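You operate a simulated robot arm through the tools that you are given. There is no shell and no other tool.

You are at the controls of a simulated robot arm. One attempt, no reset.

TASK
Put things in order on the coil table. At the end: the beige job card from the coil table stands where the green sign (marked "GOOD") stood; the green card (marked "PASS") from the coil table stands where the red card (marked "REJECT") stood; the green sign from the coil table is on the silver foil tray; the silver steel block from the coil table stands where the green card stood; the red card from the coil table stands where the beige job card stood; whatever was shut is shut again. Leave all else as you found it, and nothing knocked over.
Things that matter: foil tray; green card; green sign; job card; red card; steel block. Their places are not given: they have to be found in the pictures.

Only the result counts: the job must be done as asked and must still hold three seconds after the hand-in. Knocking over, shifting, dropping, spilling or breaking anything else fails it.

THE ROBOT
A 6-joint arm with a two-finger parallel gripper, fixed in place. Base frame: the origin is at the foot of the arm, x ahead of it, y to its left, z up; the work surface is at about z = 0. Lengths are in m, angles in rad, forces in N, time in s.
With the tool pointing down near the work surface it reaches from about 0.16 to 0.42 m from the base axis. Its first joint turns from -1.152 to 1.152 rad. Payload 1.57 kg.
The tool frame sits at the grasp point between the pads (the TCP): z along the fingers, y along the line on which they close. The tips reach 0.03 m beyond it. The gripper opens to 0.08 m. The fingers are 0.017 m wide and 0.012 m thick; the gripper's body (0.04 by 0.082 m) begins 0.08 m behind the TCP.
Orientation is told as [roll, pitch, yaw] about the base's x, y, z axes, in that order, counted from this pose: with the fingers straight down and closing along the base's y, the tool's x points along the base's -x, its y along +y and its z along -z.

THE INTERFACE
- The arm moves only by the tool servo_tool. Its argument "motion" is text: rows parted by semicolons, each of 7 numbers parted by spaces: the shift along the base's x, y, z in units of 25 mm (1.0 is 25 mm), then the turn, a rotation vector about the base's x, y, z in units of 5 degrees (1.0 is 5 degrees), then the finger opening in m, from 0 to 0.08. In form: x y z ax ay az gripper; .... A call has 1 to 20 rows; each row shifts and turns the commanded pose from where the row before left it. A call with a number of a shift or a turn outside -1 to 1 is refused whole. Rows are played at 5 a second. More than 0.05 m and 0.15 rad between two rows, or a gripper value outside its range, and nothing of the call is played. Where a pose cannot be reached the arm comes as near as it can. A force on the tool above 40 N (or 10 N above the force at the start of the call, whichever is more), or a blocked arm, ends the call early, and 0.2 s more pass. The fingers move at their own pace (about 0.153 m/s each) and stop on an object; they squeeze with about 35 N. The grip force told is the motor's: it shows also when the fingers shut on nothing. Time passes only in rows, and 0.2 s behind the last, so rows that do not move let the fingers close. The reply holds the time, the measured pose of the TCP, the force on the tool along the base axes, the opening and the grip force, in the units named above and with some noise, with the torque about the TCP (base axes, N m) and any sound that the robot's microphone picked up.
- Cameras (640 x 400 px; columns grow to the right, rows downward): "scene" is fixed at [0.0568, -0.3211, 0.4333]; the picture's right is [0.76, -0.65, 0.00], its down [-0.38, -0.44, -0.81] and it looks along [0.53, 0.61, -0.59] (base axes); focal length 214 px, centre (320, 200). "wrist" rides on the gripper at [0.072, -0.007, -0.122] in the tool frame; the picture's right is [0.09, 1.00, 0.00], its down [-0.84, 0.08, -0.54] and it looks along [-0.54, 0.05, 0.84] (tool axes); focal length 238 px, centre (320, 200).
- snapshot(camera): a new picture of that camera. No time passes.
- point_at(camera, pixels): for up to 12 pixels [column, row] of the newest picture of that camera ("zoom" is the newest enlarged one), the place [x, y, z] in the base frame of the surface seen there, good to about 0.003 m, but the place of the scene camera against the robot may be out by one fixed shift of up to 0.018 m in any direction. No time passes.
- close_up(camera, box): a new picture of the part [left, top, right, bottom] of that camera's present view, enlarged. No time passes.
- hand_in(): hands the job in; it is judged then, once.

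Leave the gripper open and the arm clear of the work at the hand-in unless told otherwise.

The tools are called after "Call:" as a command line: name --argument value ..., lists and objects as JSON in quotes. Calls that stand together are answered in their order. servo_tool: Moves the arm, as the interface text tells. Its arguments: {"type":"object","properties":{"motion":{"type":"string"}},"required":["motion"]} The other tools are called the same way: snapshot (camera) takes a picture; point_at (camera, pixels) gives the place of the surface under pixels of a picture; close_up (camera, box) takes an enlarged picture of a part of a camera's view; hand_in () hands the job in.

At the start:

```text
time: 0.0
tool_pos: [0.2733, 0.0629, 0.2374]
tcp_rot: [0.001, -0.004, -0.002]
ft_force: [0.3, -0.5, 0.4]
wrist_torque: [0.01, -0.01, -0.03]
grip_width: 0.0799
grip_force: 0.0
```

scene: 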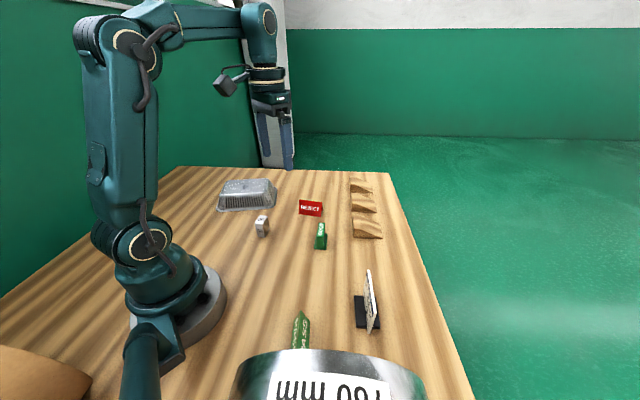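
wrist: 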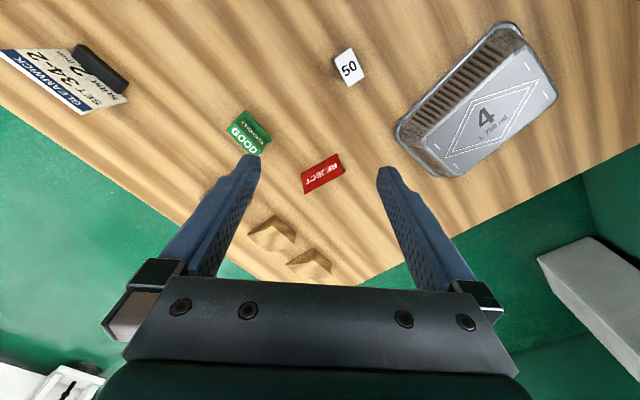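

I see, in the scene picture, the foil tray at about (246,195), the steel block at (262,226), the red card at (311,208), the green sign at (320,236), a green thing at (301,328), the job card at (368,303), three wedges at the right and a big coil in front. I take enlarged views to see the details.

Call:
close_up --camera "scene" --box '[200, 160, 400, 285]'

Call:
close_up --camera "scene" --box '[220, 260, 440, 400]'

Call:
close_up --camera "wrist" --box '[200, 20, 400, 280]'

Call:
snapshot --camera "scene"

Call:
snapshot --camera "wrist"

```text
3.20 times, centred on (300, 222) of scene
```

zoom: 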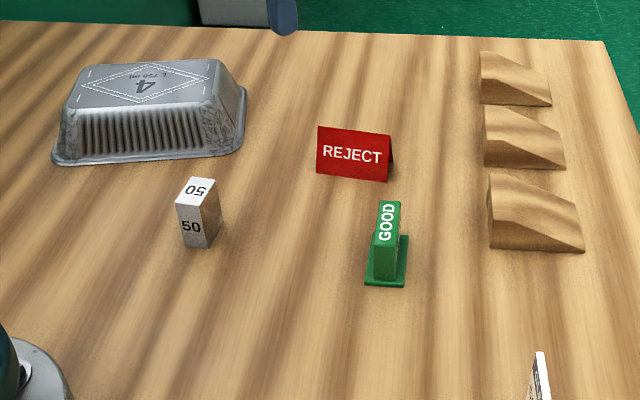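

```text
2.86 times, centred on (330, 330) of scene
```

zoom: 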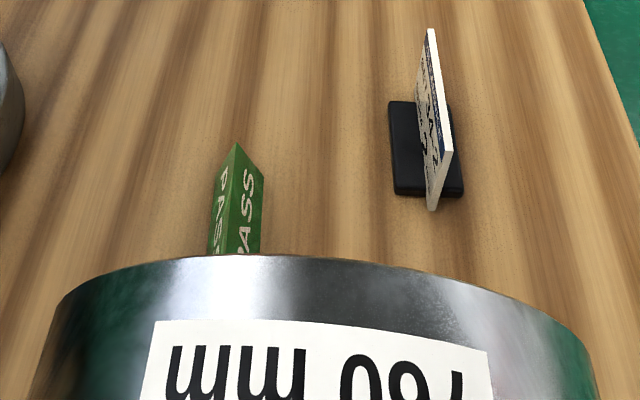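

```text
1.54 times, centred on (300, 150) of wrist
```

zoom: 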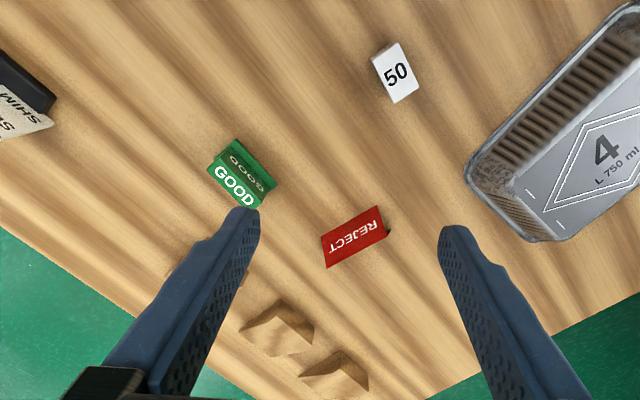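

```text
taken
```

scene: 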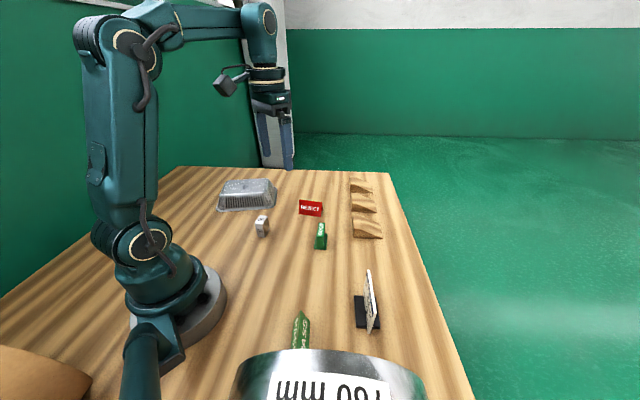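

```text
taken
```

wrist: 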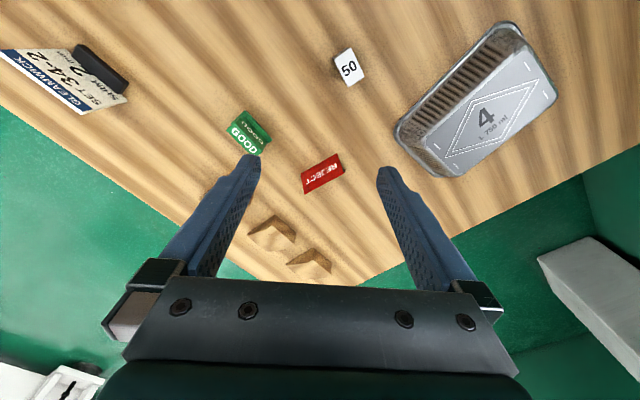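

The tray lies bottom up; the red and green cards are folded tents; the sign has a foot plate; the job card stands in a black base. I read places from the wrist picture: block (348,68), sign (250,133), red card (323,173), tray corners, job card, and the same things from the scene picture for the shift between them.

Call:
point_at --camera "wrist" --pixels '[[348, 68], [360, 84], [252, 122], [243, 142], [265, 140], [322, 172], [342, 172], [485, 115], [490, 75], [450, 158], [100, 68], [85, 95]]'

Call:
point_at --camera "scene" --pixels '[[262, 219], [262, 230], [321, 227], [320, 246], [311, 208], [246, 185], [300, 316], [305, 318], [361, 318], [374, 315], [369, 272], [320, 360]]'

```text
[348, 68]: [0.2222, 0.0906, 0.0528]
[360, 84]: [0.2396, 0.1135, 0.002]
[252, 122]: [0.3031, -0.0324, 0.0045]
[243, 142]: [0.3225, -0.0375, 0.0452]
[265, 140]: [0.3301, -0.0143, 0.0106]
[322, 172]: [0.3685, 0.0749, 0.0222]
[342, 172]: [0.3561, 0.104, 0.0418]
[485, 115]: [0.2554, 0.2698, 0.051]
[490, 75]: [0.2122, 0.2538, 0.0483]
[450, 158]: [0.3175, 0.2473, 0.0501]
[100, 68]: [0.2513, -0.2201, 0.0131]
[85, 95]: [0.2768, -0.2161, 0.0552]
```

```text
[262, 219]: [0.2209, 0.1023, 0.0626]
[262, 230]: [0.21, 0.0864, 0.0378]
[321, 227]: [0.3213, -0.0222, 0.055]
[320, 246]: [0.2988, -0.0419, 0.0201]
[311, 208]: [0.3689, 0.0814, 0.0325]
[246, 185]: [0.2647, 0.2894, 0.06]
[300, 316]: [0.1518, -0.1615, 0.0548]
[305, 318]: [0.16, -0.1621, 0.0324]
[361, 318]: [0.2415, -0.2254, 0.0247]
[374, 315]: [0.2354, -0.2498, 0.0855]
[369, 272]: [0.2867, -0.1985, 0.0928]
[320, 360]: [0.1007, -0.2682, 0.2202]
```

The places of the things agree between cameras within the known shift. A free chain is possible: sign to tray, job card to sign's place, red card to job card's place, green card to red's place, block to green card's place. First I turn the wrist camera toward the coil side (-y) at height, to see the green card and the coil.

Call:
servo_tool --motion "-0.08 -0.1 0.1 0 0 -0.9 0.08; -0.08 -0.1 0.1 0 0 -0.9 0.08; -0.08 -0.1 0.1 0 0 -0.9 0.08; -0.08 -0.1 0.1 0 0 -0.9 0.08; -0.08 -0.1 0.1 0 0 -0.9 0.08; -0.08 -0.1 0.1 0 0 -0.9 0.08; -0.08 -0.1 0.1 0 0 -0.9 0.08; -0.08 -0.1 0.1 0 0 -0.9 0.08; -0.08 -0.1 0.1 0 0 -0.9 0.08; -0.08 -0.1 0.1 0 0 -0.9 0.08; -0.08 -0.1 0.1 0 0 -0.9 0.08; -0.08 -0.1 0.1 0 0 -0.9 0.08; -0.08 -0.1 0.1 0 0 -0.9 0.08; -0.08 -0.1 0.1 0 0 -0.9 0.08; -0.08 -0.1 0.1 0 0 -0.9 0.08; -0.08 -0.1 0.1 0 0 -0.9 0.08; -0.08 -0.1 0.1 0 0 -0.9 0.08; -0.08 -0.1 0.1 0 0 -0.9 0.08; -0.08 -0.1 0.1 0 0 -0.9 0.08; -0.08 -0.1 0.1 0 0 -0.9 0.08"

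Call:
snapshot --camera "wrist"

Call:
snapshot --camera "scene"

```text
time: 4.2
tool_pos: [0.2328, 0.013, 0.2877]
tcp_rot: [0.0, -0.002, -1.573]
ft_force: [0.8, -0.7, 0.1]
wrist_torque: [0.0, -0.02, -0.03]
grip_width: 0.08
grip_force: 0.0
```

```text
taken
```

wrist: 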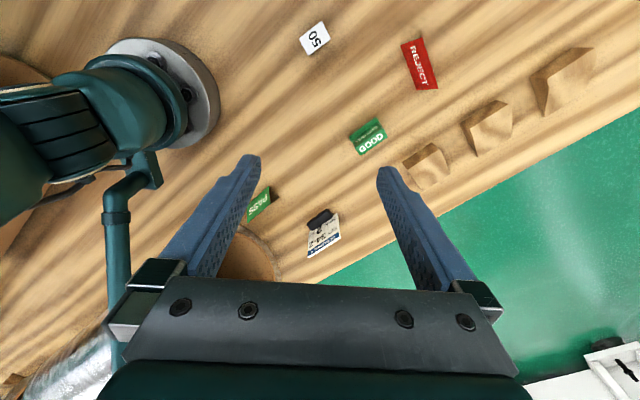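

```text
taken
```

scene: 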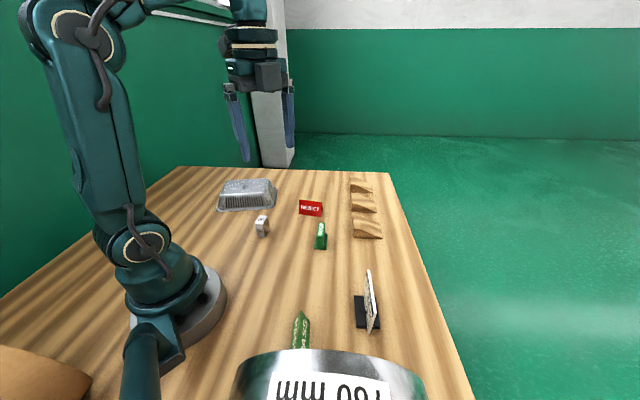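

From this side I see the green card at (258,205), the job card at (322,230), a round tan thing at (250,255) and something shiny at (80,380). I ask for their places.

Call:
point_at --camera "wrist" --pixels '[[258, 208], [265, 192], [268, 207], [262, 240], [240, 260], [275, 270], [320, 215], [325, 230], [80, 385], [115, 215], [310, 30], [420, 65]]'

Call:
close_up --camera "wrist" --box '[190, 160, 390, 290]'

```text
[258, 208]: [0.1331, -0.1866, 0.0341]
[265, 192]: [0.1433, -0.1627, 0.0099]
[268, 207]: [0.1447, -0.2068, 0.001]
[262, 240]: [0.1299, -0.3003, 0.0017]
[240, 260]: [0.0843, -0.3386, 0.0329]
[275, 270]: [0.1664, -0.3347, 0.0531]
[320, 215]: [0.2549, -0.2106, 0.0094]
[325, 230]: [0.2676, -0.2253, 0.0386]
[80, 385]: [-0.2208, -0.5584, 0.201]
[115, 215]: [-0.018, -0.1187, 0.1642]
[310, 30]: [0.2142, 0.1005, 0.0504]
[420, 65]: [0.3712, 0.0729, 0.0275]
```

```text
3.08 times, centred on (290, 225) of wrist
```

zoom: 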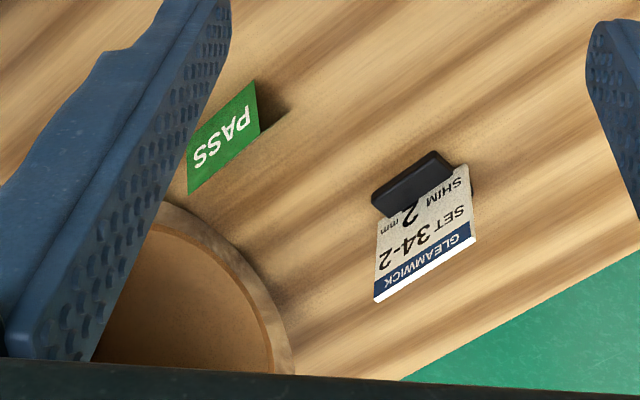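

The green card is near (0.14,-0.18) and the tall shiny coil is close behind it. I move the camera 0.1 m nearer and a little higher to see the coil's true shape.

Call:
servo_tool --motion "0 -0.4 0.15 0 0 0 0.08; 0 -0.4 0.15 0 0 0 0.08; 0 -0.4 0.15 0 0 0 0.08; 0 -0.4 0.15 0 0 0 0.08; 0 -0.4 0.15 0 0 0 0.08; 0 -0.4 0.15 0 0 0 0.08; 0 -0.4 0.15 0 0 0 0.08; 0 -0.4 0.15 0 0 0 0.08; 0 -0.4 0.15 0 0 0 0.08; 0 -0.4 0.15 0 0 0 0.08"

Call:
snapshot --camera "wrist"

Call:
snapshot --camera "scene"

```text
time: 6.4
tool_pos: [0.2281, -0.0864, 0.3108]
tcp_rot: [0.003, -0.002, -1.573]
ft_force: [0.3, -0.4, -0.2]
wrist_torque: [0.02, 0.0, -0.02]
grip_width: 0.0799
grip_force: 0.0
out of reach, approached as far as the arm can: row 8, 9, 10
```

```text
taken
```

wrist: 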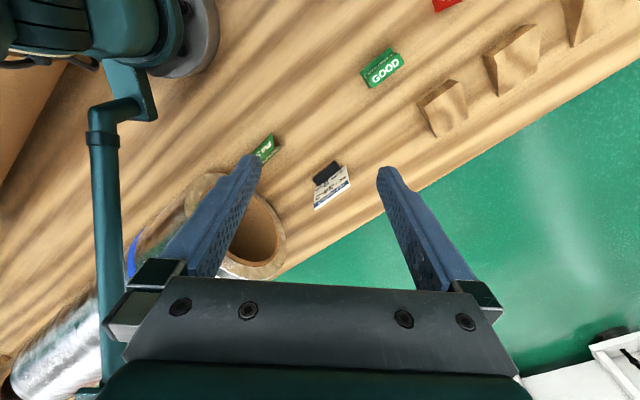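

```text
taken
```

scene: 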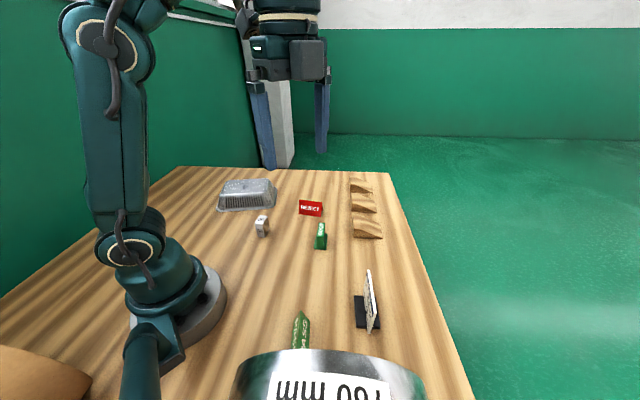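

Now the coil shows as a hollow thing with its bore at (258,235), partly behind the finger. I enlarge it.

Call:
close_up --camera "wrist" --box '[100, 110, 380, 300]'

Call:
point_at --camera "wrist" --pixels '[[265, 205], [280, 235], [262, 235], [270, 265], [285, 260], [255, 270], [200, 185], [180, 205], [155, 235], [228, 265], [265, 150], [330, 190]]'

```text
2.11 times, centred on (240, 205) of wrist
```

zoom: 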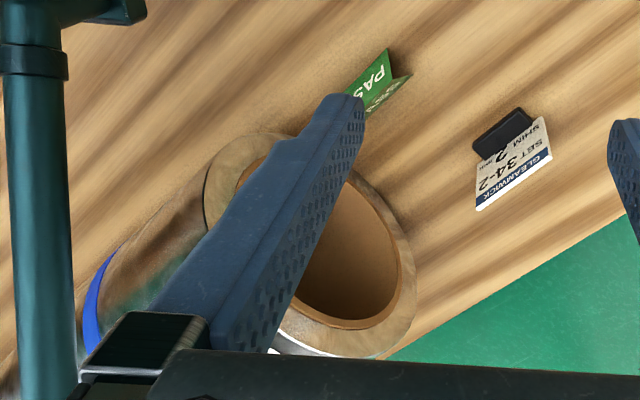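

```text
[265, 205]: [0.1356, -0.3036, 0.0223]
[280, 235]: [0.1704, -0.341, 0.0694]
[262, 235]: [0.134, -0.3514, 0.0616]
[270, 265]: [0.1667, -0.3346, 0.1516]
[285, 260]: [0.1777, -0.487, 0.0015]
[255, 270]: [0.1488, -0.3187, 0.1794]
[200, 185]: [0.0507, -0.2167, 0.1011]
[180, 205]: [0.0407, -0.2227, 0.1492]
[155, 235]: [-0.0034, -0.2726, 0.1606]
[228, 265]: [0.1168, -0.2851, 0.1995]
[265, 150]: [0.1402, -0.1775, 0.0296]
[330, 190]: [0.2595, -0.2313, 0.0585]
```

The coil lies on its side, its end face about 9 cm behind the green card (plane through (0.05,-0.22) and (0.17,-0.34)). Now I measure the sign closely: close-up around (383,68) in the current wrist picture.

Call:
close_up --camera "wrist" --box '[340, 30, 440, 100]'

Call:
close_up --camera "wrist" --box '[290, 140, 370, 220]'

```text
5.71 times, centred on (390, 65) of wrist
```

zoom: 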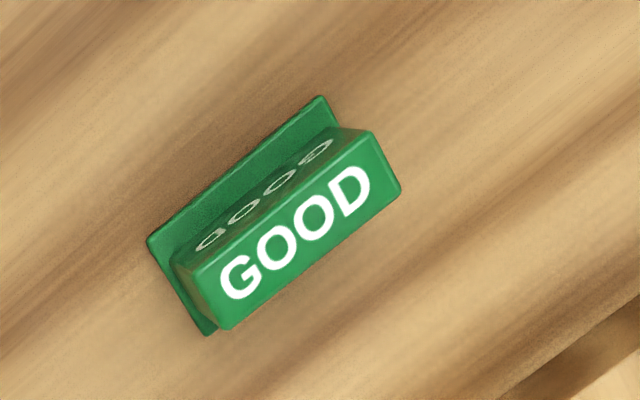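

```text
5.00 times, centred on (330, 180) of wrist
```

zoom: 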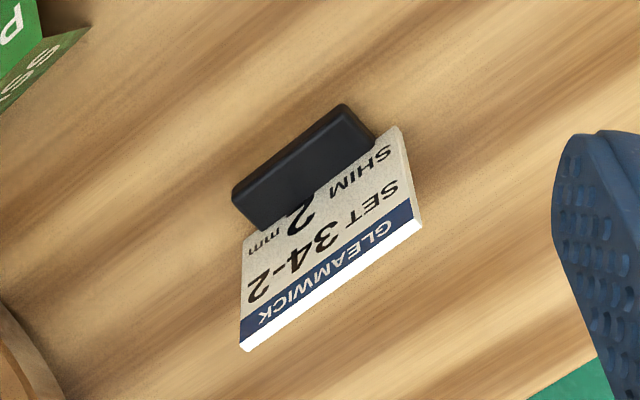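

The sign is an upright on a foot plate; the job card is a thin plate standing in a black block. I read points on the job card from the zoom (base corners and card corners).

Call:
point_at --camera "zoom" --pixels '[[238, 196], [340, 110], [290, 152], [370, 136], [258, 226], [300, 240], [330, 285], [250, 345], [415, 220], [245, 250], [395, 140], [410, 215]]'

Call:
close_up --camera "wrist" --box '[340, 30, 440, 100]'

```text
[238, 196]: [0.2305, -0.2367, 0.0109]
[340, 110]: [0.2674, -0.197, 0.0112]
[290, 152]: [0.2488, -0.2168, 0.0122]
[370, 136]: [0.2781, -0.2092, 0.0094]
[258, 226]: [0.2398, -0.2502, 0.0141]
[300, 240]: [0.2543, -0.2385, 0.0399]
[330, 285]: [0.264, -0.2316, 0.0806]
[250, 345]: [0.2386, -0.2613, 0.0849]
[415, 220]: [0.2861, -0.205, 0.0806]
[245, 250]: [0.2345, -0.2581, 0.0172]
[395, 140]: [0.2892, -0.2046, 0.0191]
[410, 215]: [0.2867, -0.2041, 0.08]
```

```text
5.71 times, centred on (390, 65) of wrist
```

zoom: 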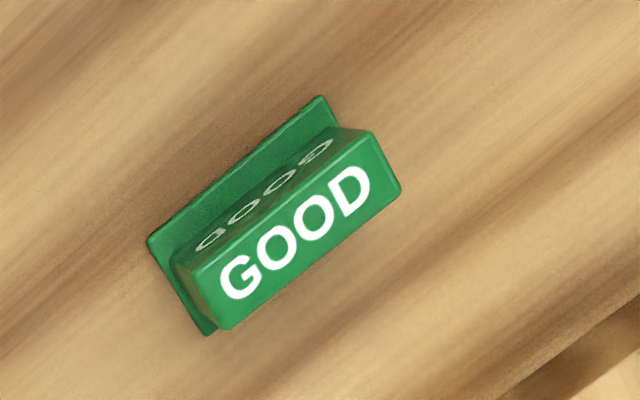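

The job card's plate runs at 45° from (0.235,-0.258) to (0.289,-0.205), top at z 0.085, base 12 mm high. Now points on the sign in this zoom.

Call:
point_at --camera "zoom" --pixels '[[153, 241], [320, 102], [205, 328], [335, 125], [270, 190], [190, 262], [330, 142], [373, 136], [220, 322], [396, 185], [300, 230], [206, 242]]'

Call:
point_at --camera "wrist" --pixels '[[440, 4], [457, 1], [275, 142], [278, 155], [268, 143], [262, 155]]'

```text
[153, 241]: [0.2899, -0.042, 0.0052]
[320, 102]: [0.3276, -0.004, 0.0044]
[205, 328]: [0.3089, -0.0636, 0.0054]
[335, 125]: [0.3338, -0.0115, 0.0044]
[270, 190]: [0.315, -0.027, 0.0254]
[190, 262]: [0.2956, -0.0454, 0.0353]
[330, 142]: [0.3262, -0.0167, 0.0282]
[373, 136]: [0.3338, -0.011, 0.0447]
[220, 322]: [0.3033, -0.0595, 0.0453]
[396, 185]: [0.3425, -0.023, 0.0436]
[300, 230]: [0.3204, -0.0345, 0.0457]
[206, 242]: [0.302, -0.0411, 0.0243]
```

```text
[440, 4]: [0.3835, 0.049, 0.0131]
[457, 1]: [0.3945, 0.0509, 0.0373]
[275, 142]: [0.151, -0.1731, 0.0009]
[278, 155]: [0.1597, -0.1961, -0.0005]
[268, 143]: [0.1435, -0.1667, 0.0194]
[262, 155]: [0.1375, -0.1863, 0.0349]
```

The sign: foot plate 54 x 29 mm centred at about (0.318,-0.034), upright 15 mm thick along 45°, top at z 0.0455. I turn back to yaw +45° (fingers closing across the upright) and move over the sign at height.

Call:
servo_tool --motion "0.18 0.1 -0.2 0 0 1 0.08; 0.18 0.1 -0.2 0 0 1 0.08; 0.18 0.1 -0.2 0 0 1 0.08; 0.18 0.1 -0.2 0 0 1 0.08; 0.18 0.1 -0.2 0 0 1 0.08; 0.18 0.1 -0.2 0 0 1 0.08; 0.18 0.1 -0.2 0 0 1 0.08; 0.18 0.1 -0.2 0 0 1 0.08; 0.18 0.1 -0.2 0 0 1 0.08; 0.18 0.1 -0.2 0 0 1 0.08; 0.18 0.1 -0.2 0 0 1 0.08; 0.18 0.1 -0.2 0 0 1 0.08; 0.18 0.1 -0.2 0 0 1 0.08; 0.18 0.1 -0.2 0 0 1 0.08; 0.18 0.1 -0.2 0 0 1 0.08; 0.18 0.1 -0.2 0 0 1 0.08; 0.18 0.1 -0.2 0 0 1 0.08; 0.18 0.1 -0.2 0 0 1 0.08; 0.18 0.1 -0.2 0 0 1 0.08; 0.18 0.1 -0.2 0 0 1 0.08"

Call:
servo_tool --motion "0 0 0 0 0 1 0.08; 0 0 0 0 0 1 0.08; 0 0 0 0 0 1 0.08; 0 0 0 0 0 1 0.08; 0 0 0 0 0 1 0.08; 0 0 0 0 0 1 0.08; 0 0 0 0 0 1 0.08; 0 0 0 0 0 0 0.08"

Call:
snapshot --camera "wrist"

```text
time: 10.6
tool_pos: [0.315, -0.0351, 0.2073]
tcp_rot: [-0.001, -0.002, 0.174]
ft_force: [-0.2, 0.1, -0.4]
wrist_torque: [0.01, 0.0, -0.03]
grip_width: 0.08
grip_force: 0.0
```

```text
time: 12.4
tool_pos: [0.3165, -0.0355, 0.2085]
tcp_rot: [0.0, -0.002, 0.785]
ft_force: [0.5, -0.6, 0.0]
wrist_torque: [0.02, 0.01, -0.05]
grip_width: 0.0802
grip_force: 0.0
```

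```text
taken
```

wrist: 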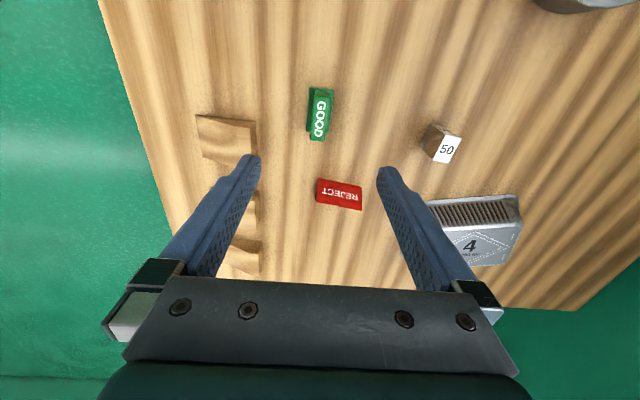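

Now the sign stands nearly parallel to the fingers at (320,115). I take close-ups of the sign and the red card and measure both again from here.

Call:
close_up --camera "wrist" --box '[280, 75, 360, 155]'

Call:
point_at --camera "zoom" --pixels '[[320, 200]]'

Call:
close_up --camera "wrist" --box '[300, 160, 380, 220]'

```text
5.00 times, centred on (320, 115) of wrist
```

zoom: 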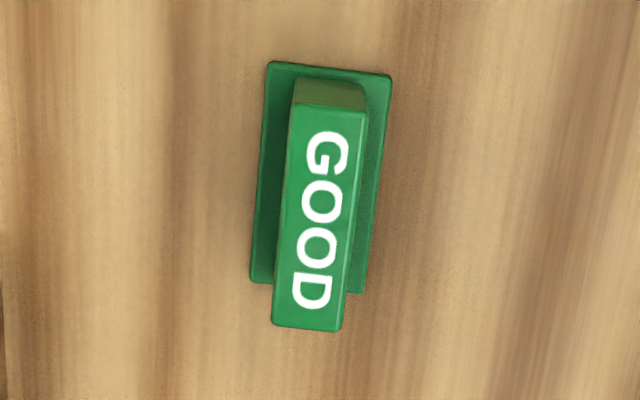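

```text
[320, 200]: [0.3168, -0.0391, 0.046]
```

```text
6.67 times, centred on (340, 190) of wrist
```

zoom: 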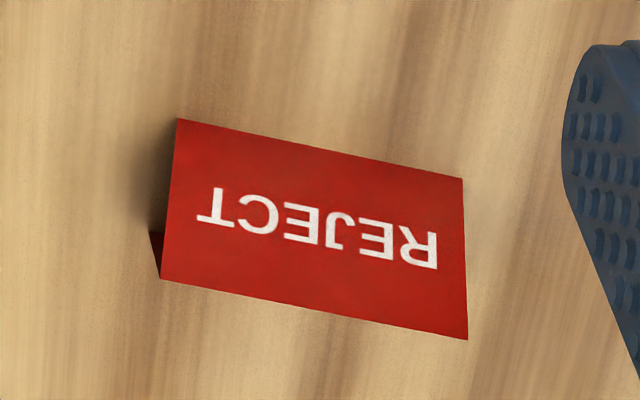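

Call:
point_at --camera "zoom" --pixels '[[183, 124], [458, 184], [166, 274], [462, 332], [315, 230], [320, 155], [316, 300], [170, 200], [460, 260], [155, 265]]'

Call:
close_up --camera "wrist" --box '[280, 75, 360, 155]'

```text
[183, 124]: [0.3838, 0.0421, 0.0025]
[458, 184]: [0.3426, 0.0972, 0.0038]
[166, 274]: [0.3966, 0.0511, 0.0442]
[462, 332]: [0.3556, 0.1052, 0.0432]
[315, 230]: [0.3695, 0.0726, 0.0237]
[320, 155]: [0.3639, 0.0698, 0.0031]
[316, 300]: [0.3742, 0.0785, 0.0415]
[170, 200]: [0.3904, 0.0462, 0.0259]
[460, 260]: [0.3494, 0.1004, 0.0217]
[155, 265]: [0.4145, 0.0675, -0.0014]
```

```text
5.00 times, centred on (320, 115) of wrist
```

zoom: 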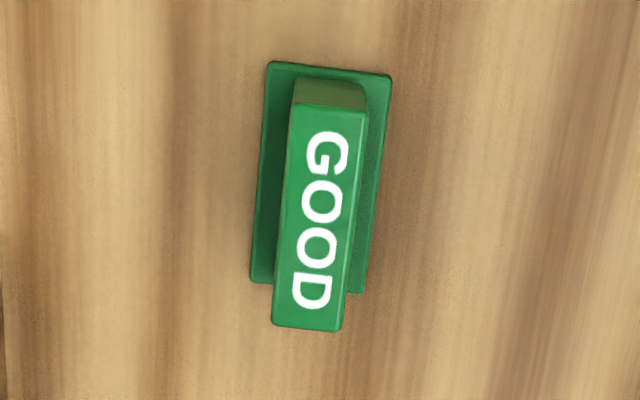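

The red card: ridge from (0.3966,0.0511) to (0.3556,0.1052), 68 mm long, 45 mm high, about 31 mm deep, centre (0.376,0.078). Now the sign corners in this zoom.

Call:
point_at --camera "zoom" --pixels '[[271, 66], [388, 80], [254, 278], [360, 290], [298, 108], [363, 115], [276, 322], [337, 328], [322, 215], [330, 90]]'

Call:
point_at --camera "wrist" --pixels '[[430, 202], [520, 198], [517, 208], [440, 258], [500, 260], [470, 240], [425, 140], [446, 150], [255, 125], [258, 215], [260, 262], [200, 150]]'

```text
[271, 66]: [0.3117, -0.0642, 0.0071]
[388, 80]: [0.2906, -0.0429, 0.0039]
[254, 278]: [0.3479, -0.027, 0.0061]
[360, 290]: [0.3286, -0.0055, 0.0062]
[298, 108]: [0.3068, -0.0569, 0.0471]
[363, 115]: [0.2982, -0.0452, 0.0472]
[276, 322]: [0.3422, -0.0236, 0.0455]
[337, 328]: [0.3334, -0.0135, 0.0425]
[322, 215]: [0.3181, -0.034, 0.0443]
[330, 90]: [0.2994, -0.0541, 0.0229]
```

```text
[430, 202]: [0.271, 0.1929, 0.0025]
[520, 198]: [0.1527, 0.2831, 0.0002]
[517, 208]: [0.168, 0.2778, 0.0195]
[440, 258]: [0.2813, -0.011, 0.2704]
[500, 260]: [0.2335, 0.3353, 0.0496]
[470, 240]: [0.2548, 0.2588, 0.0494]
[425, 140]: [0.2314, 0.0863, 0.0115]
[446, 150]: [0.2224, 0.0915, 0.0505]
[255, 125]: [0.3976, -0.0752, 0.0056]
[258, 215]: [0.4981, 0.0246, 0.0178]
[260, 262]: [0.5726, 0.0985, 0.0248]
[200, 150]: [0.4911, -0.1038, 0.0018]
```

Sign centre is (0.320,-0.035), long axis at about 45°. TCP is (0.3165,-0.0355,0.2085). I shift +3.5 mm in x and go down to z about 0.048 with fingers at 0.05, in steps, then check the reply.

Call:
servo_tool --motion "0.14 0 -0.6 0 0 0 0.05; 0 0 -0.6 0 0 0 0.05; 0 0 -0.6 0 0 0 0.05; 0 0 -0.6 0 0 0 0.05; 0 0 -0.6 0 0 0 0.05; 0 0 -0.6 0 0 0 0.05; 0 0 -0.6 0 0 0 0.05; 0 0 -0.4 0 0 0 0.05; 0 0 0 0 0 0 0.05"

Call:
snapshot --camera "wrist"

```text
time: 14.4
tool_pos: [0.3218, -0.0354, 0.0931]
tcp_rot: [0.0, -0.001, 0.783]
ft_force: [0.6, -1.0, 0.0]
wrist_torque: [-0.01, -0.01, 0.04]
grip_width: 0.0501
grip_force: 0.0
```

```text
taken
```

wrist: 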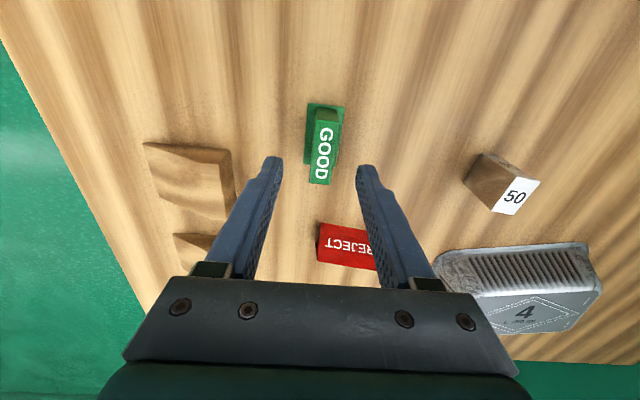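

The sign is between the finger tips. I check its top centre again, then go down.

Call:
point_at --camera "wrist" --pixels '[[316, 122], [338, 124], [312, 182], [329, 183], [323, 152]]'

```text
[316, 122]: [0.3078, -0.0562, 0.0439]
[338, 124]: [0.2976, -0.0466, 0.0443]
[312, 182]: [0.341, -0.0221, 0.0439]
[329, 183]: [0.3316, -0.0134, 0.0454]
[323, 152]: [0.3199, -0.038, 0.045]
```

Centre (0.3195,-0.0346). I go down 47 mm to z 0.046 (tips 16 mm above the table, clear of the foot plate), then close.

Call:
servo_tool --motion "-0.07 0.03 -0.47 0 0 0 0.05; 0 0 -0.47 0 0 0 0.05; 0 0 -0.47 0 0 0 0.05; 0 0 -0.47 0 0 0 0.05; 0 0 0 0 0 0 0.05; 0 0 0 0 0 0 0; 0 0 0 0 0 0 0; 0 0 0 0 0 0 0; 0 0 0 0 0 0 0"

Call:
snapshot --camera "wrist"

```text
time: 16.4
tool_pos: [0.32, -0.0347, 0.045]
tcp_rot: [-0.001, -0.002, 0.782]
ft_force: [0.3, 0.7, -0.5]
wrist_torque: [0.01, 0.02, 0.03]
grip_width: 0.0168
grip_force: 32.5
```

```text
taken
```

wrist: 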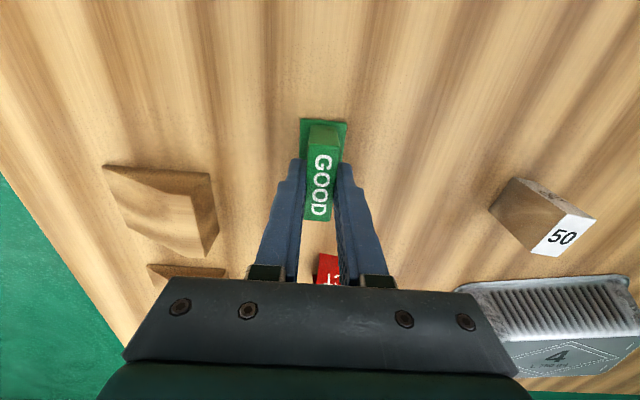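

The sign is held (opening 16.8 mm). I lift it 0.13 m straight up, then carry it toward the tray, stopping short so the wrist camera sees the tray.

Call:
servo_tool --motion "0 0 0.3 0 0 0 0; 0 0 0.7 0 0 0 0; 0 0 0.7 0 0 0 0; 0 0 0.7 0 0 0 0; 0 0 0.7 0 0 0 0; 0 0 0.7 0 0 0 0; 0 0 0.7 0 0 0 0; 0 0 0.7 0 0 0 0; 0 0 0 0 0 0 0"

Call:
servo_tool --motion "-0.3 0.6 0 0 0 0 0; -0.3 0.6 0 0 0 0 0; -0.3 0.6 0 0 0 0 0; -0.3 0.6 0 0 0 0 0; -0.3 0.6 0 0 0 0 0; -0.3 0.6 0 0 0 0 0; -0.3 0.6 0 0 0 0 0; -0.3 0.6 0 0 0 0 0; -0.3 0.6 0 0 0 0 0; -0.3 0.6 0 0 0 0 0; -0.3 0.6 0 0 0 0 0; -0.3 0.6 0 0 0 0 0; -0.3 0.6 0 0 0 0 0; 0 0 0 0 0 0 0"

Call:
snapshot --camera "wrist"

Call:
snapshot --camera "scene"

```text
time: 18.4
tool_pos: [0.3211, -0.0348, 0.1758]
tcp_rot: [-0.001, -0.003, 0.784]
ft_force: [0.1, 0.5, -0.2]
wrist_torque: [-0.01, -0.01, 0.02]
grip_width: 0.0
grip_force: 21.1
```

```text
time: 21.4
tool_pos: [0.2224, 0.1616, 0.1784]
tcp_rot: [0.001, -0.003, 0.783]
ft_force: [0.4, -0.3, -0.3]
wrist_torque: [0.02, 0.0, 0.02]
grip_width: 0.0
grip_force: 20.9
```

```text
taken
```

wrist: 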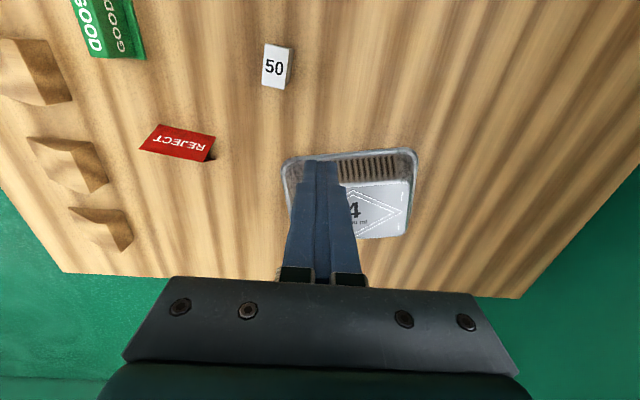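

```text
taken
```

scene: 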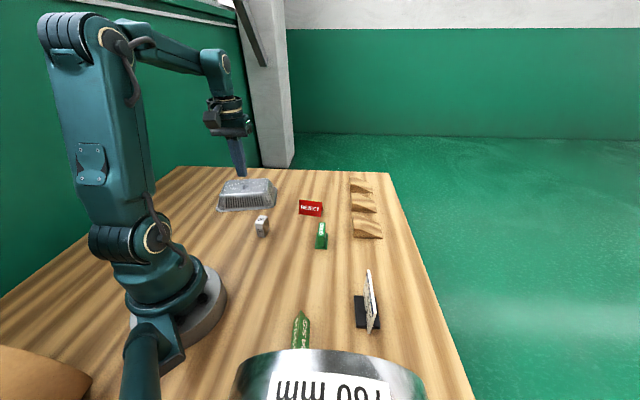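

The fingers shut to 0: the sign slipped out during the lift. I look at whether it still stands where it was, and at its shape.

Call:
close_up --camera "wrist" --box '[60, 0, 160, 70]'

Call:
point_at --camera "zoom" --pixels '[[320, 200]]'

Call:
close_up --camera "scene" --box '[290, 210, 350, 260]'

```text
5.71 times, centred on (110, 35) of wrist
```

zoom: 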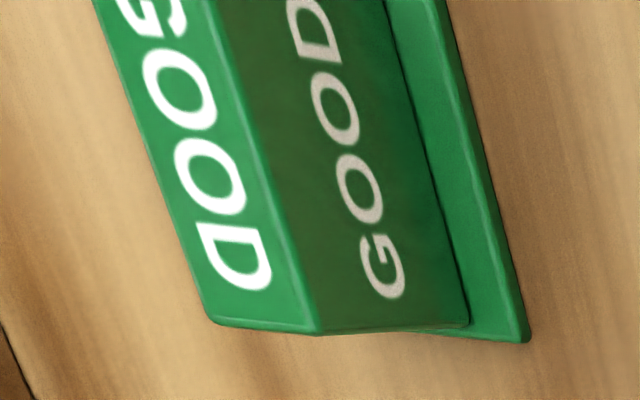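

```text
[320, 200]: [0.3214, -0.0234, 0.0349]
```

```text
8.00 times, centred on (320, 235) of scene
```

zoom: 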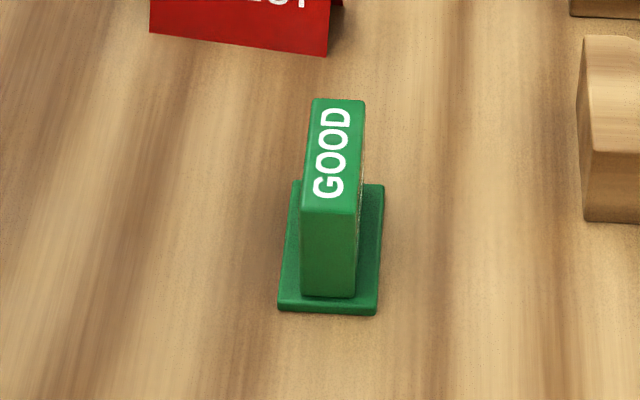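

The sign still stands at its place, upright. Its sides look vertical, so my grip was probably too high (its top only level with the grasp point). While here I measure the tray's corners, then go back and grip lower and lift slowly with checks.

Call:
point_at --camera "wrist" --pixels '[[290, 165], [413, 153], [345, 186], [411, 181], [404, 233], [365, 238], [370, 210], [390, 210], [418, 170], [295, 200], [362, 165], [408, 236]]'

Call:
point_at --camera "scene" --pixels '[[226, 182], [270, 180], [248, 185], [217, 209], [276, 203], [222, 190], [266, 191], [262, 180]]'

Call:
close_up --camera "wrist" --box '[270, 130, 430, 250]'

```text
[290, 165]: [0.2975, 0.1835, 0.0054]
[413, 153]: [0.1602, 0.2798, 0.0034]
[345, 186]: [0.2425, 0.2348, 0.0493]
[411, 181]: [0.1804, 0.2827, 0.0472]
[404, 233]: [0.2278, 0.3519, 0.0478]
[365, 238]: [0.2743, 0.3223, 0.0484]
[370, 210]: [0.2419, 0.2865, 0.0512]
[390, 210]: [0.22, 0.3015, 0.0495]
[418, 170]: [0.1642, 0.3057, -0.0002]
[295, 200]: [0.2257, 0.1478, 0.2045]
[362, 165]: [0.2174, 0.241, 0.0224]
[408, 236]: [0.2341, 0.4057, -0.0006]
```

```text
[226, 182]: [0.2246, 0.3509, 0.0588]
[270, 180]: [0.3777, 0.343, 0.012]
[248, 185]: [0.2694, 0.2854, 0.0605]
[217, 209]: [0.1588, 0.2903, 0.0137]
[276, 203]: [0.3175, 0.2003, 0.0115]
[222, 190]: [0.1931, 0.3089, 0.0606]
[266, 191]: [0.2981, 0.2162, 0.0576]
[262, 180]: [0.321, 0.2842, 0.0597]
```

```text
3.33 times, centred on (350, 190) of wrist
```

zoom: 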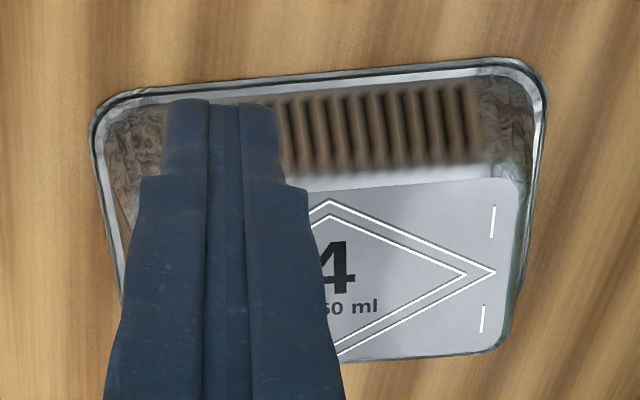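

The tray's top is about 0.135 x 0.084 m at z 0.049, long side along -37°, centre about (0.258,0.276). Now I go back over the sign and open to 0.05.

Call:
servo_tool --motion "0.3 -0.6 0 0 0 0 0; 0.3 -0.6 0 0 0 0 0; 0.3 -0.6 0 0 0 0 0; 0.3 -0.6 0 0 0 0 0; 0.3 -0.6 0 0 0 0 0; 0.3 -0.6 0 0 0 0 0; 0.3 -0.6 0 0 0 0 0; 0.3 -0.6 0 0 0 0 0; 0.3 -0.6 0 0 0 0 0.05; 0.3 -0.6 0 0 0 0 0.05; 0.3 -0.6 0 0 0 0 0.05; 0.3 -0.6 0 0 0 0 0.05; 0.3 -0.6 0 0 0 0 0.05; 0 0 -0.5 0 0 0 0.05; 0 0 -0.5 0 0 0 0.05; 0 0 -0.5 0 0 0 0.05; 0 0 -0.5 0 0 0 0.05; 0 0 -0.5 0 0 0 0.05; 0 0 -0.5 0 0 0 0.05; 0 0 0 0 0 0 0.05"

Call:
snapshot --camera "wrist"

Call:
close_up --camera "wrist" --box '[260, 80, 380, 200]'

```text
time: 25.6
tool_pos: [0.3192, -0.0333, 0.101]
tcp_rot: [0.0, -0.001, 0.782]
ft_force: [0.2, -0.2, 0.0]
wrist_torque: [0.01, -0.03, 0.0]
grip_width: 0.0499
grip_force: 0.1
```

```text
taken
```

wrist: 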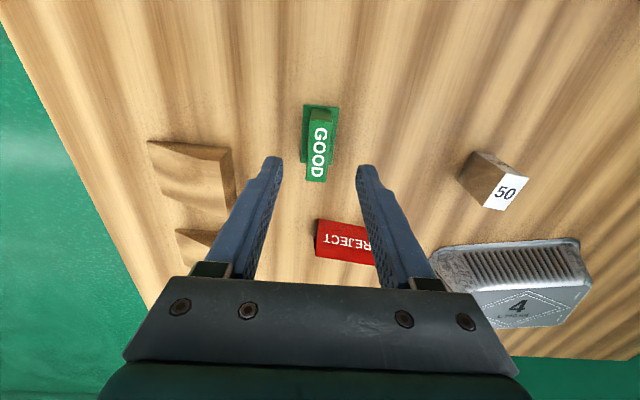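

```text
3.33 times, centred on (320, 140) of wrist
```

zoom: 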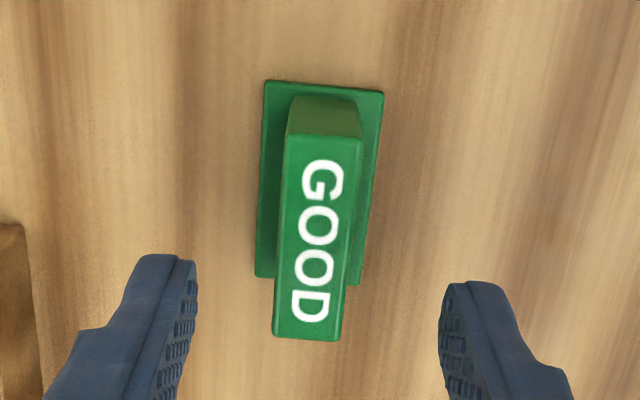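

The sign stands as before. I re-measure its top and foot corners in this zoom.

Call:
point_at --camera "zoom" --pixels '[[289, 139], [358, 143], [276, 333], [339, 337], [268, 85], [380, 94], [258, 272], [357, 282], [317, 240]]'

```text
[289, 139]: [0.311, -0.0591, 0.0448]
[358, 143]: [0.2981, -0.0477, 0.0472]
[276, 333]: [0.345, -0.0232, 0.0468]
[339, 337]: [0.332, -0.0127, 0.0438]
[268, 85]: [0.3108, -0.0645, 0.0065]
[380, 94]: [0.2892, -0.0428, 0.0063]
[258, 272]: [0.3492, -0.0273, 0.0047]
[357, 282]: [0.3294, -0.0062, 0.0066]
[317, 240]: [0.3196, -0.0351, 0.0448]
```

It has not moved: centre (0.320,-0.0352). I go down to z 0.039 (tips about 3 mm above the foot), close, and stop to read.

Call:
servo_tool --motion "0.04 -0.07 -0.5 0 0 0 0.05; 0 0 -0.5 0 0 0 0.05; 0 0 -0.5 0 0 0 0.05; 0 0 -0.5 0 0 0 0.05; 0 0 -0.46 0 0 0 0.05; 0 0 0 0 0 0 0.05; 0 0 0 0 0 0 0.01; 0 0 0 0 0 0 0.01; 0 0 0 0 0 0 0; 0 0 0 0 0 0 0; 0 0 0 0 0 0 0"

Call:
servo_tool --motion "0 0 0.15 0 0 0 0; 0 0 0 0 0 0 0"

Call:
close_up --camera "wrist" --box '[260, 80, 380, 240]'

```text
time: 28.0
tool_pos: [0.3177, -0.0362, 0.0405]
tcp_rot: [0.002, -0.002, 0.784]
ft_force: [0.0, 0.9, -1.0]
wrist_torque: [0.01, 0.0, -0.02]
grip_width: 0.0173
grip_force: 32.3
```

```text
time: 28.6
tool_pos: [0.3188, -0.0374, 0.0432]
tcp_rot: [0.001, -0.002, 0.782]
ft_force: [-0.6, -0.1, -1.0]
wrist_torque: [-0.04, -0.02, -0.01]
grip_width: 0.017
grip_force: 32.4
```

```text
2.50 times, centred on (320, 160) of wrist
```

zoom: 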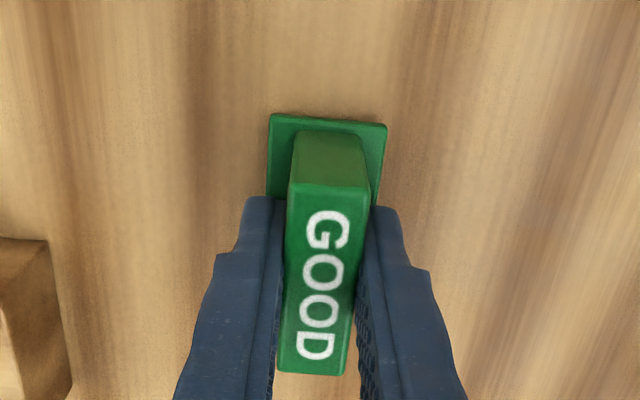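

The width is 17 mm and the force -1 N. I lift another 6 mm slowly and check.

Call:
servo_tool --motion "0 0 0.08 0 0 0 0; 0 0 0.08 0 0 0 0; 0 0 0.08 0 0 0 0; 0 0 0 0 0 0 0"

Call:
close_up --camera "wrist" --box '[260, 80, 380, 240]'

Call:
close_up --camera "scene" --box '[280, 200, 360, 260]'

```text
time: 29.6
tool_pos: [0.3189, -0.0366, 0.0501]
tcp_rot: [0.0, -0.002, 0.784]
ft_force: [0.1, -0.4, 0.6]
wrist_torque: [0.01, 0.02, 0.01]
grip_width: 0.0173
grip_force: 32.3
```

```text
2.50 times, centred on (320, 160) of wrist
```

zoom: 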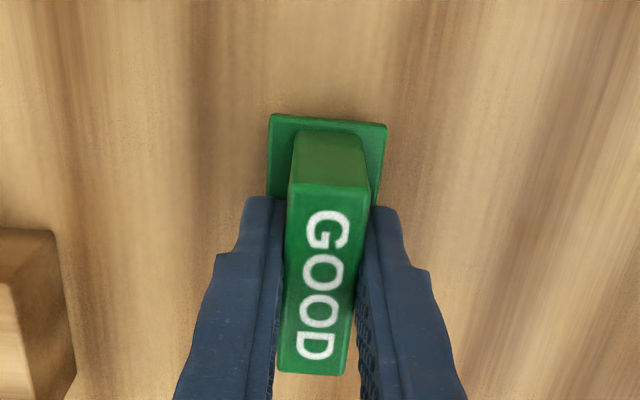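

```text
6.67 times, centred on (320, 230) of scene
```

zoom: 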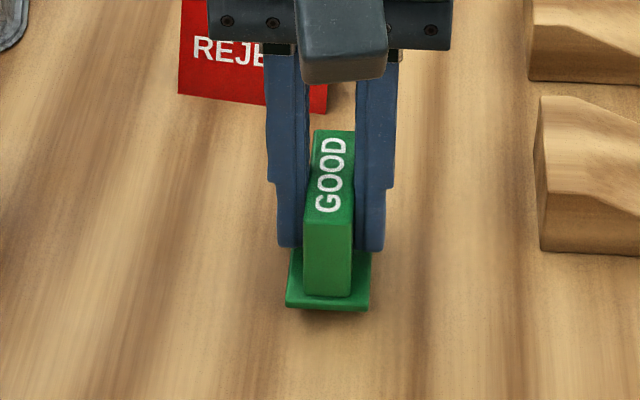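

The sign keeps its place in the wrist picture while the table moved away, so it is lifted. I lift 6 cm more, gently, and check the width.

Call:
servo_tool --motion "0 0 0.1 0 0 0 0; 0 0 0.2 0 0 0 0; 0 0 0.25 0 0 0 0; 0 0 0.25 0 0 0 0; 0 0 0.25 0 0 0 0; 0 0 0.25 0 0 0 0; 0 0 0.25 0 0 0 0; 0 0 0.2 0 0 0 0; 0 0 0.1 0 0 0 0; 0 0 0 0 0 0 0"

Call:
close_up --camera "wrist" --box '[260, 80, 380, 240]'

```text
time: 31.8
tool_pos: [0.3205, -0.0369, 0.0961]
tcp_rot: [0.0, -0.003, 0.783]
ft_force: [-0.2, 0.2, -0.8]
wrist_torque: [-0.01, 0.01, 0.01]
grip_width: 0.0172
grip_force: 32.4
```

```text
2.50 times, centred on (320, 160) of wrist
```

zoom: 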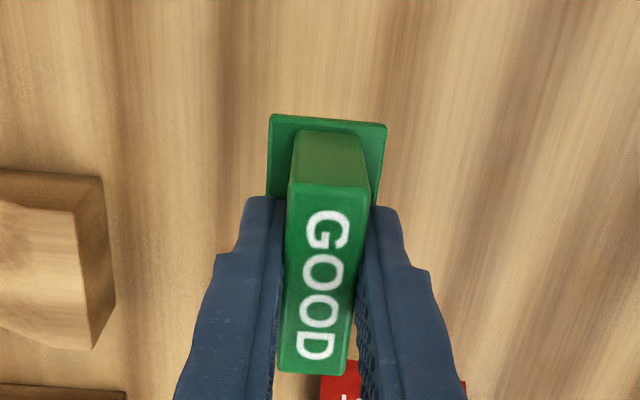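

Held firmly. I lift to z 0.15 and then carry it over to the tray centre (0.258,0.276), at moderate speed.

Call:
servo_tool --motion "0 0 0.2 0 0 0 0; 0 0 0.3 0 0 0 0; 0 0 0.4 0 0 0 0; 0 0 0.4 0 0 0 0; 0 0 0.4 0 0 0 0; 0 0 0.3 0 0 0 0; 0 0 0.2 0 0 0 0; 0 0 0 0 0 0 0"

Call:
servo_tool --motion "-0.04 0.2 0 0 0 0 0; -0.08 0.4 0 0 0 0 0; -0.12 0.6 0 0 0 0 0; -0.12 0.6 0 0 0 0 0; -0.12 0.6 0 0 0 0 0; -0.12 0.6 0 0 0 0 0; -0.12 0.6 0 0 0 0 0; -0.12 0.6 0 0 0 0 0; -0.12 0.6 0 0 0 0 0; -0.12 0.6 0 0 0 0 0; -0.12 0.6 0 0 0 0 0; -0.12 0.6 0 0 0 0 0; -0.12 0.6 0 0 0 0 0; -0.12 0.6 0 0 0 0 0; -0.12 0.6 0 0 0 0 0; -0.12 0.6 0 0 0 0 0; -0.12 0.6 0 0 0 0 0; -0.08 0.4 0 0 0 0 0; -0.04 0.2 0 0 0 0 0; 0 0 0 0 0 0 0"

Call:
snapshot --camera "wrist"

Call:
snapshot --camera "scene"

```text
time: 33.6
tool_pos: [0.3206, -0.036, 0.1529]
tcp_rot: [0.0, -0.002, 0.784]
ft_force: [-0.3, -0.9, -1.2]
wrist_torque: [-0.04, -0.04, 0.02]
grip_width: 0.0171
grip_force: 32.2
```

```text
time: 37.8
tool_pos: [0.2707, 0.2197, 0.1511]
tcp_rot: [0.001, -0.002, 0.783]
ft_force: [0.0, -0.3, -0.3]
wrist_torque: [0.02, -0.01, 0.03]
grip_width: 0.0171
grip_force: 32.5
```

```text
taken
```

wrist: 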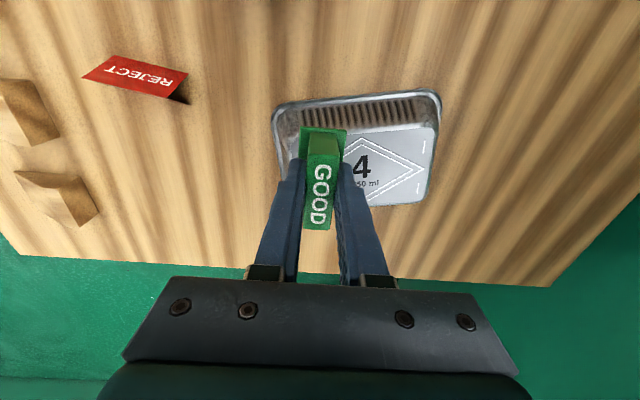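

```text
taken
```

scene: 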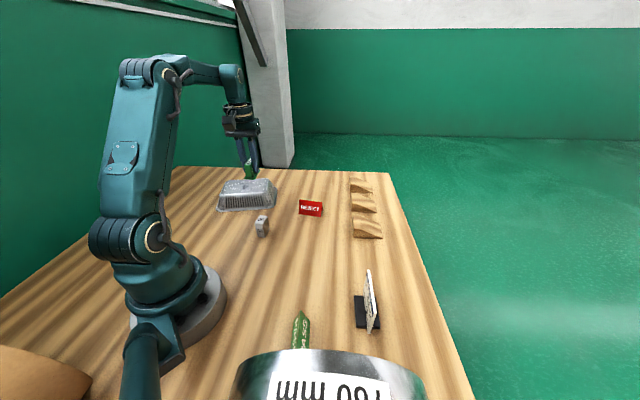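

The sign is still held. From here I measure the tray top's corners once more: (433,130), (420,200), the "4" at (362,167), and others.

Call:
point_at --camera "wrist" --pixels '[[432, 131], [420, 198], [362, 167], [424, 168], [385, 150], [385, 200], [296, 160], [290, 150], [390, 130]]'

Call:
close_up --camera "scene" --box '[200, 150, 300, 220]'

```text
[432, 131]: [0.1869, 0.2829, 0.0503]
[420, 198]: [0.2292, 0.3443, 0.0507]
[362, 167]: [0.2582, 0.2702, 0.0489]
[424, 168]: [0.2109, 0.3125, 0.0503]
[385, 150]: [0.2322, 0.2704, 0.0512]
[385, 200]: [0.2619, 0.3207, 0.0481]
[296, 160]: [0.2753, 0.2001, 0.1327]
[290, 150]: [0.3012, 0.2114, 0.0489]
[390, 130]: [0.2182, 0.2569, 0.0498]
```

```text
5.71 times, centred on (250, 185) of scene
```

zoom: 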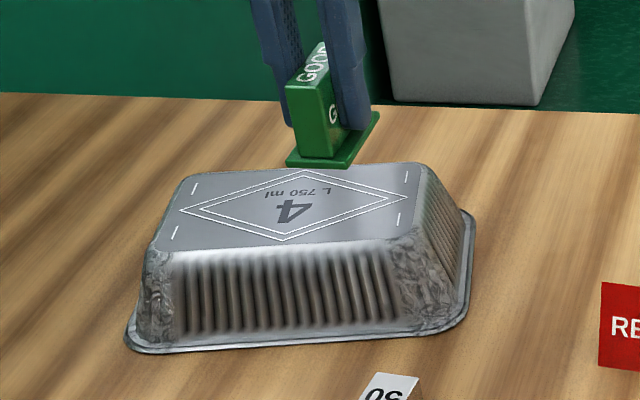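

The tray's centre line end is (0.211,0.3125); its centre is about (0.259,0.2765). I move there at z 0.151 and then lower to z 0.099.

Call:
servo_tool --motion "-0.09 0.45 0 0 0 0 0; -0.09 0.45 0 0 0 0 0; -0.1 0.46 0 0 0 0 0; -0.1 0.46 0 0 0 0 0; -0.09 0.45 0 0 0 0 0; 0 0 0 0 0 0 0; 0 0 -0.3 0 0 0 0; 0 0 -0.4 0 0 0 0; 0 0 -0.4 0 0 0 0; 0 0 -0.4 0 0 0 0; 0 0 -0.3 0 0 0 0; 0 0 -0.2 0 0 0 0; 0 0 0 0 0 0 0"

Call:
snapshot --camera "wrist"

Call:
close_up --camera "scene" --box '[200, 150, 300, 220]'

```text
time: 40.6
tool_pos: [0.2572, 0.2746, 0.1008]
tcp_rot: [-0.001, -0.002, 0.783]
ft_force: [-0.2, 0.2, -0.8]
wrist_torque: [0.0, -0.02, -0.03]
grip_width: 0.0171
grip_force: 31.9
```

```text
taken
```

wrist: 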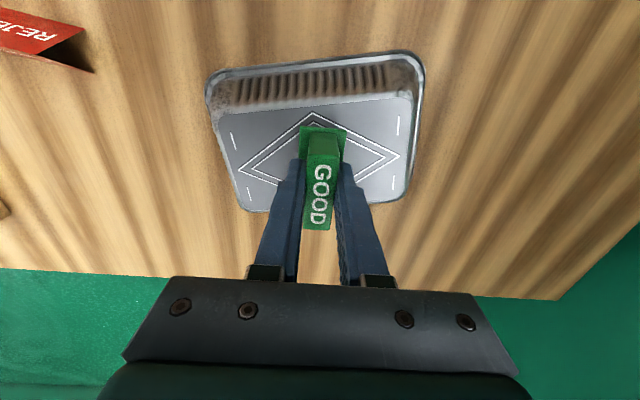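

```text
5.71 times, centred on (250, 185) of scene
```

zoom: 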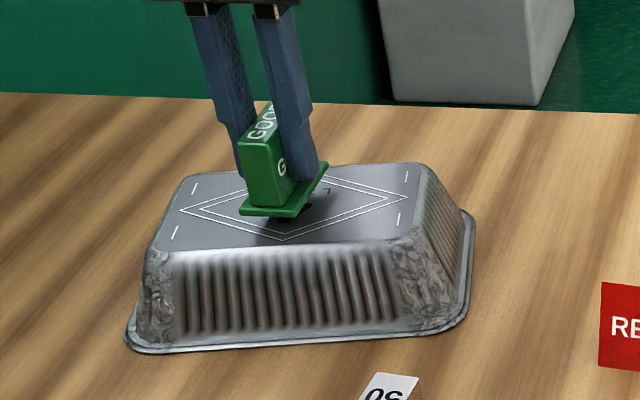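

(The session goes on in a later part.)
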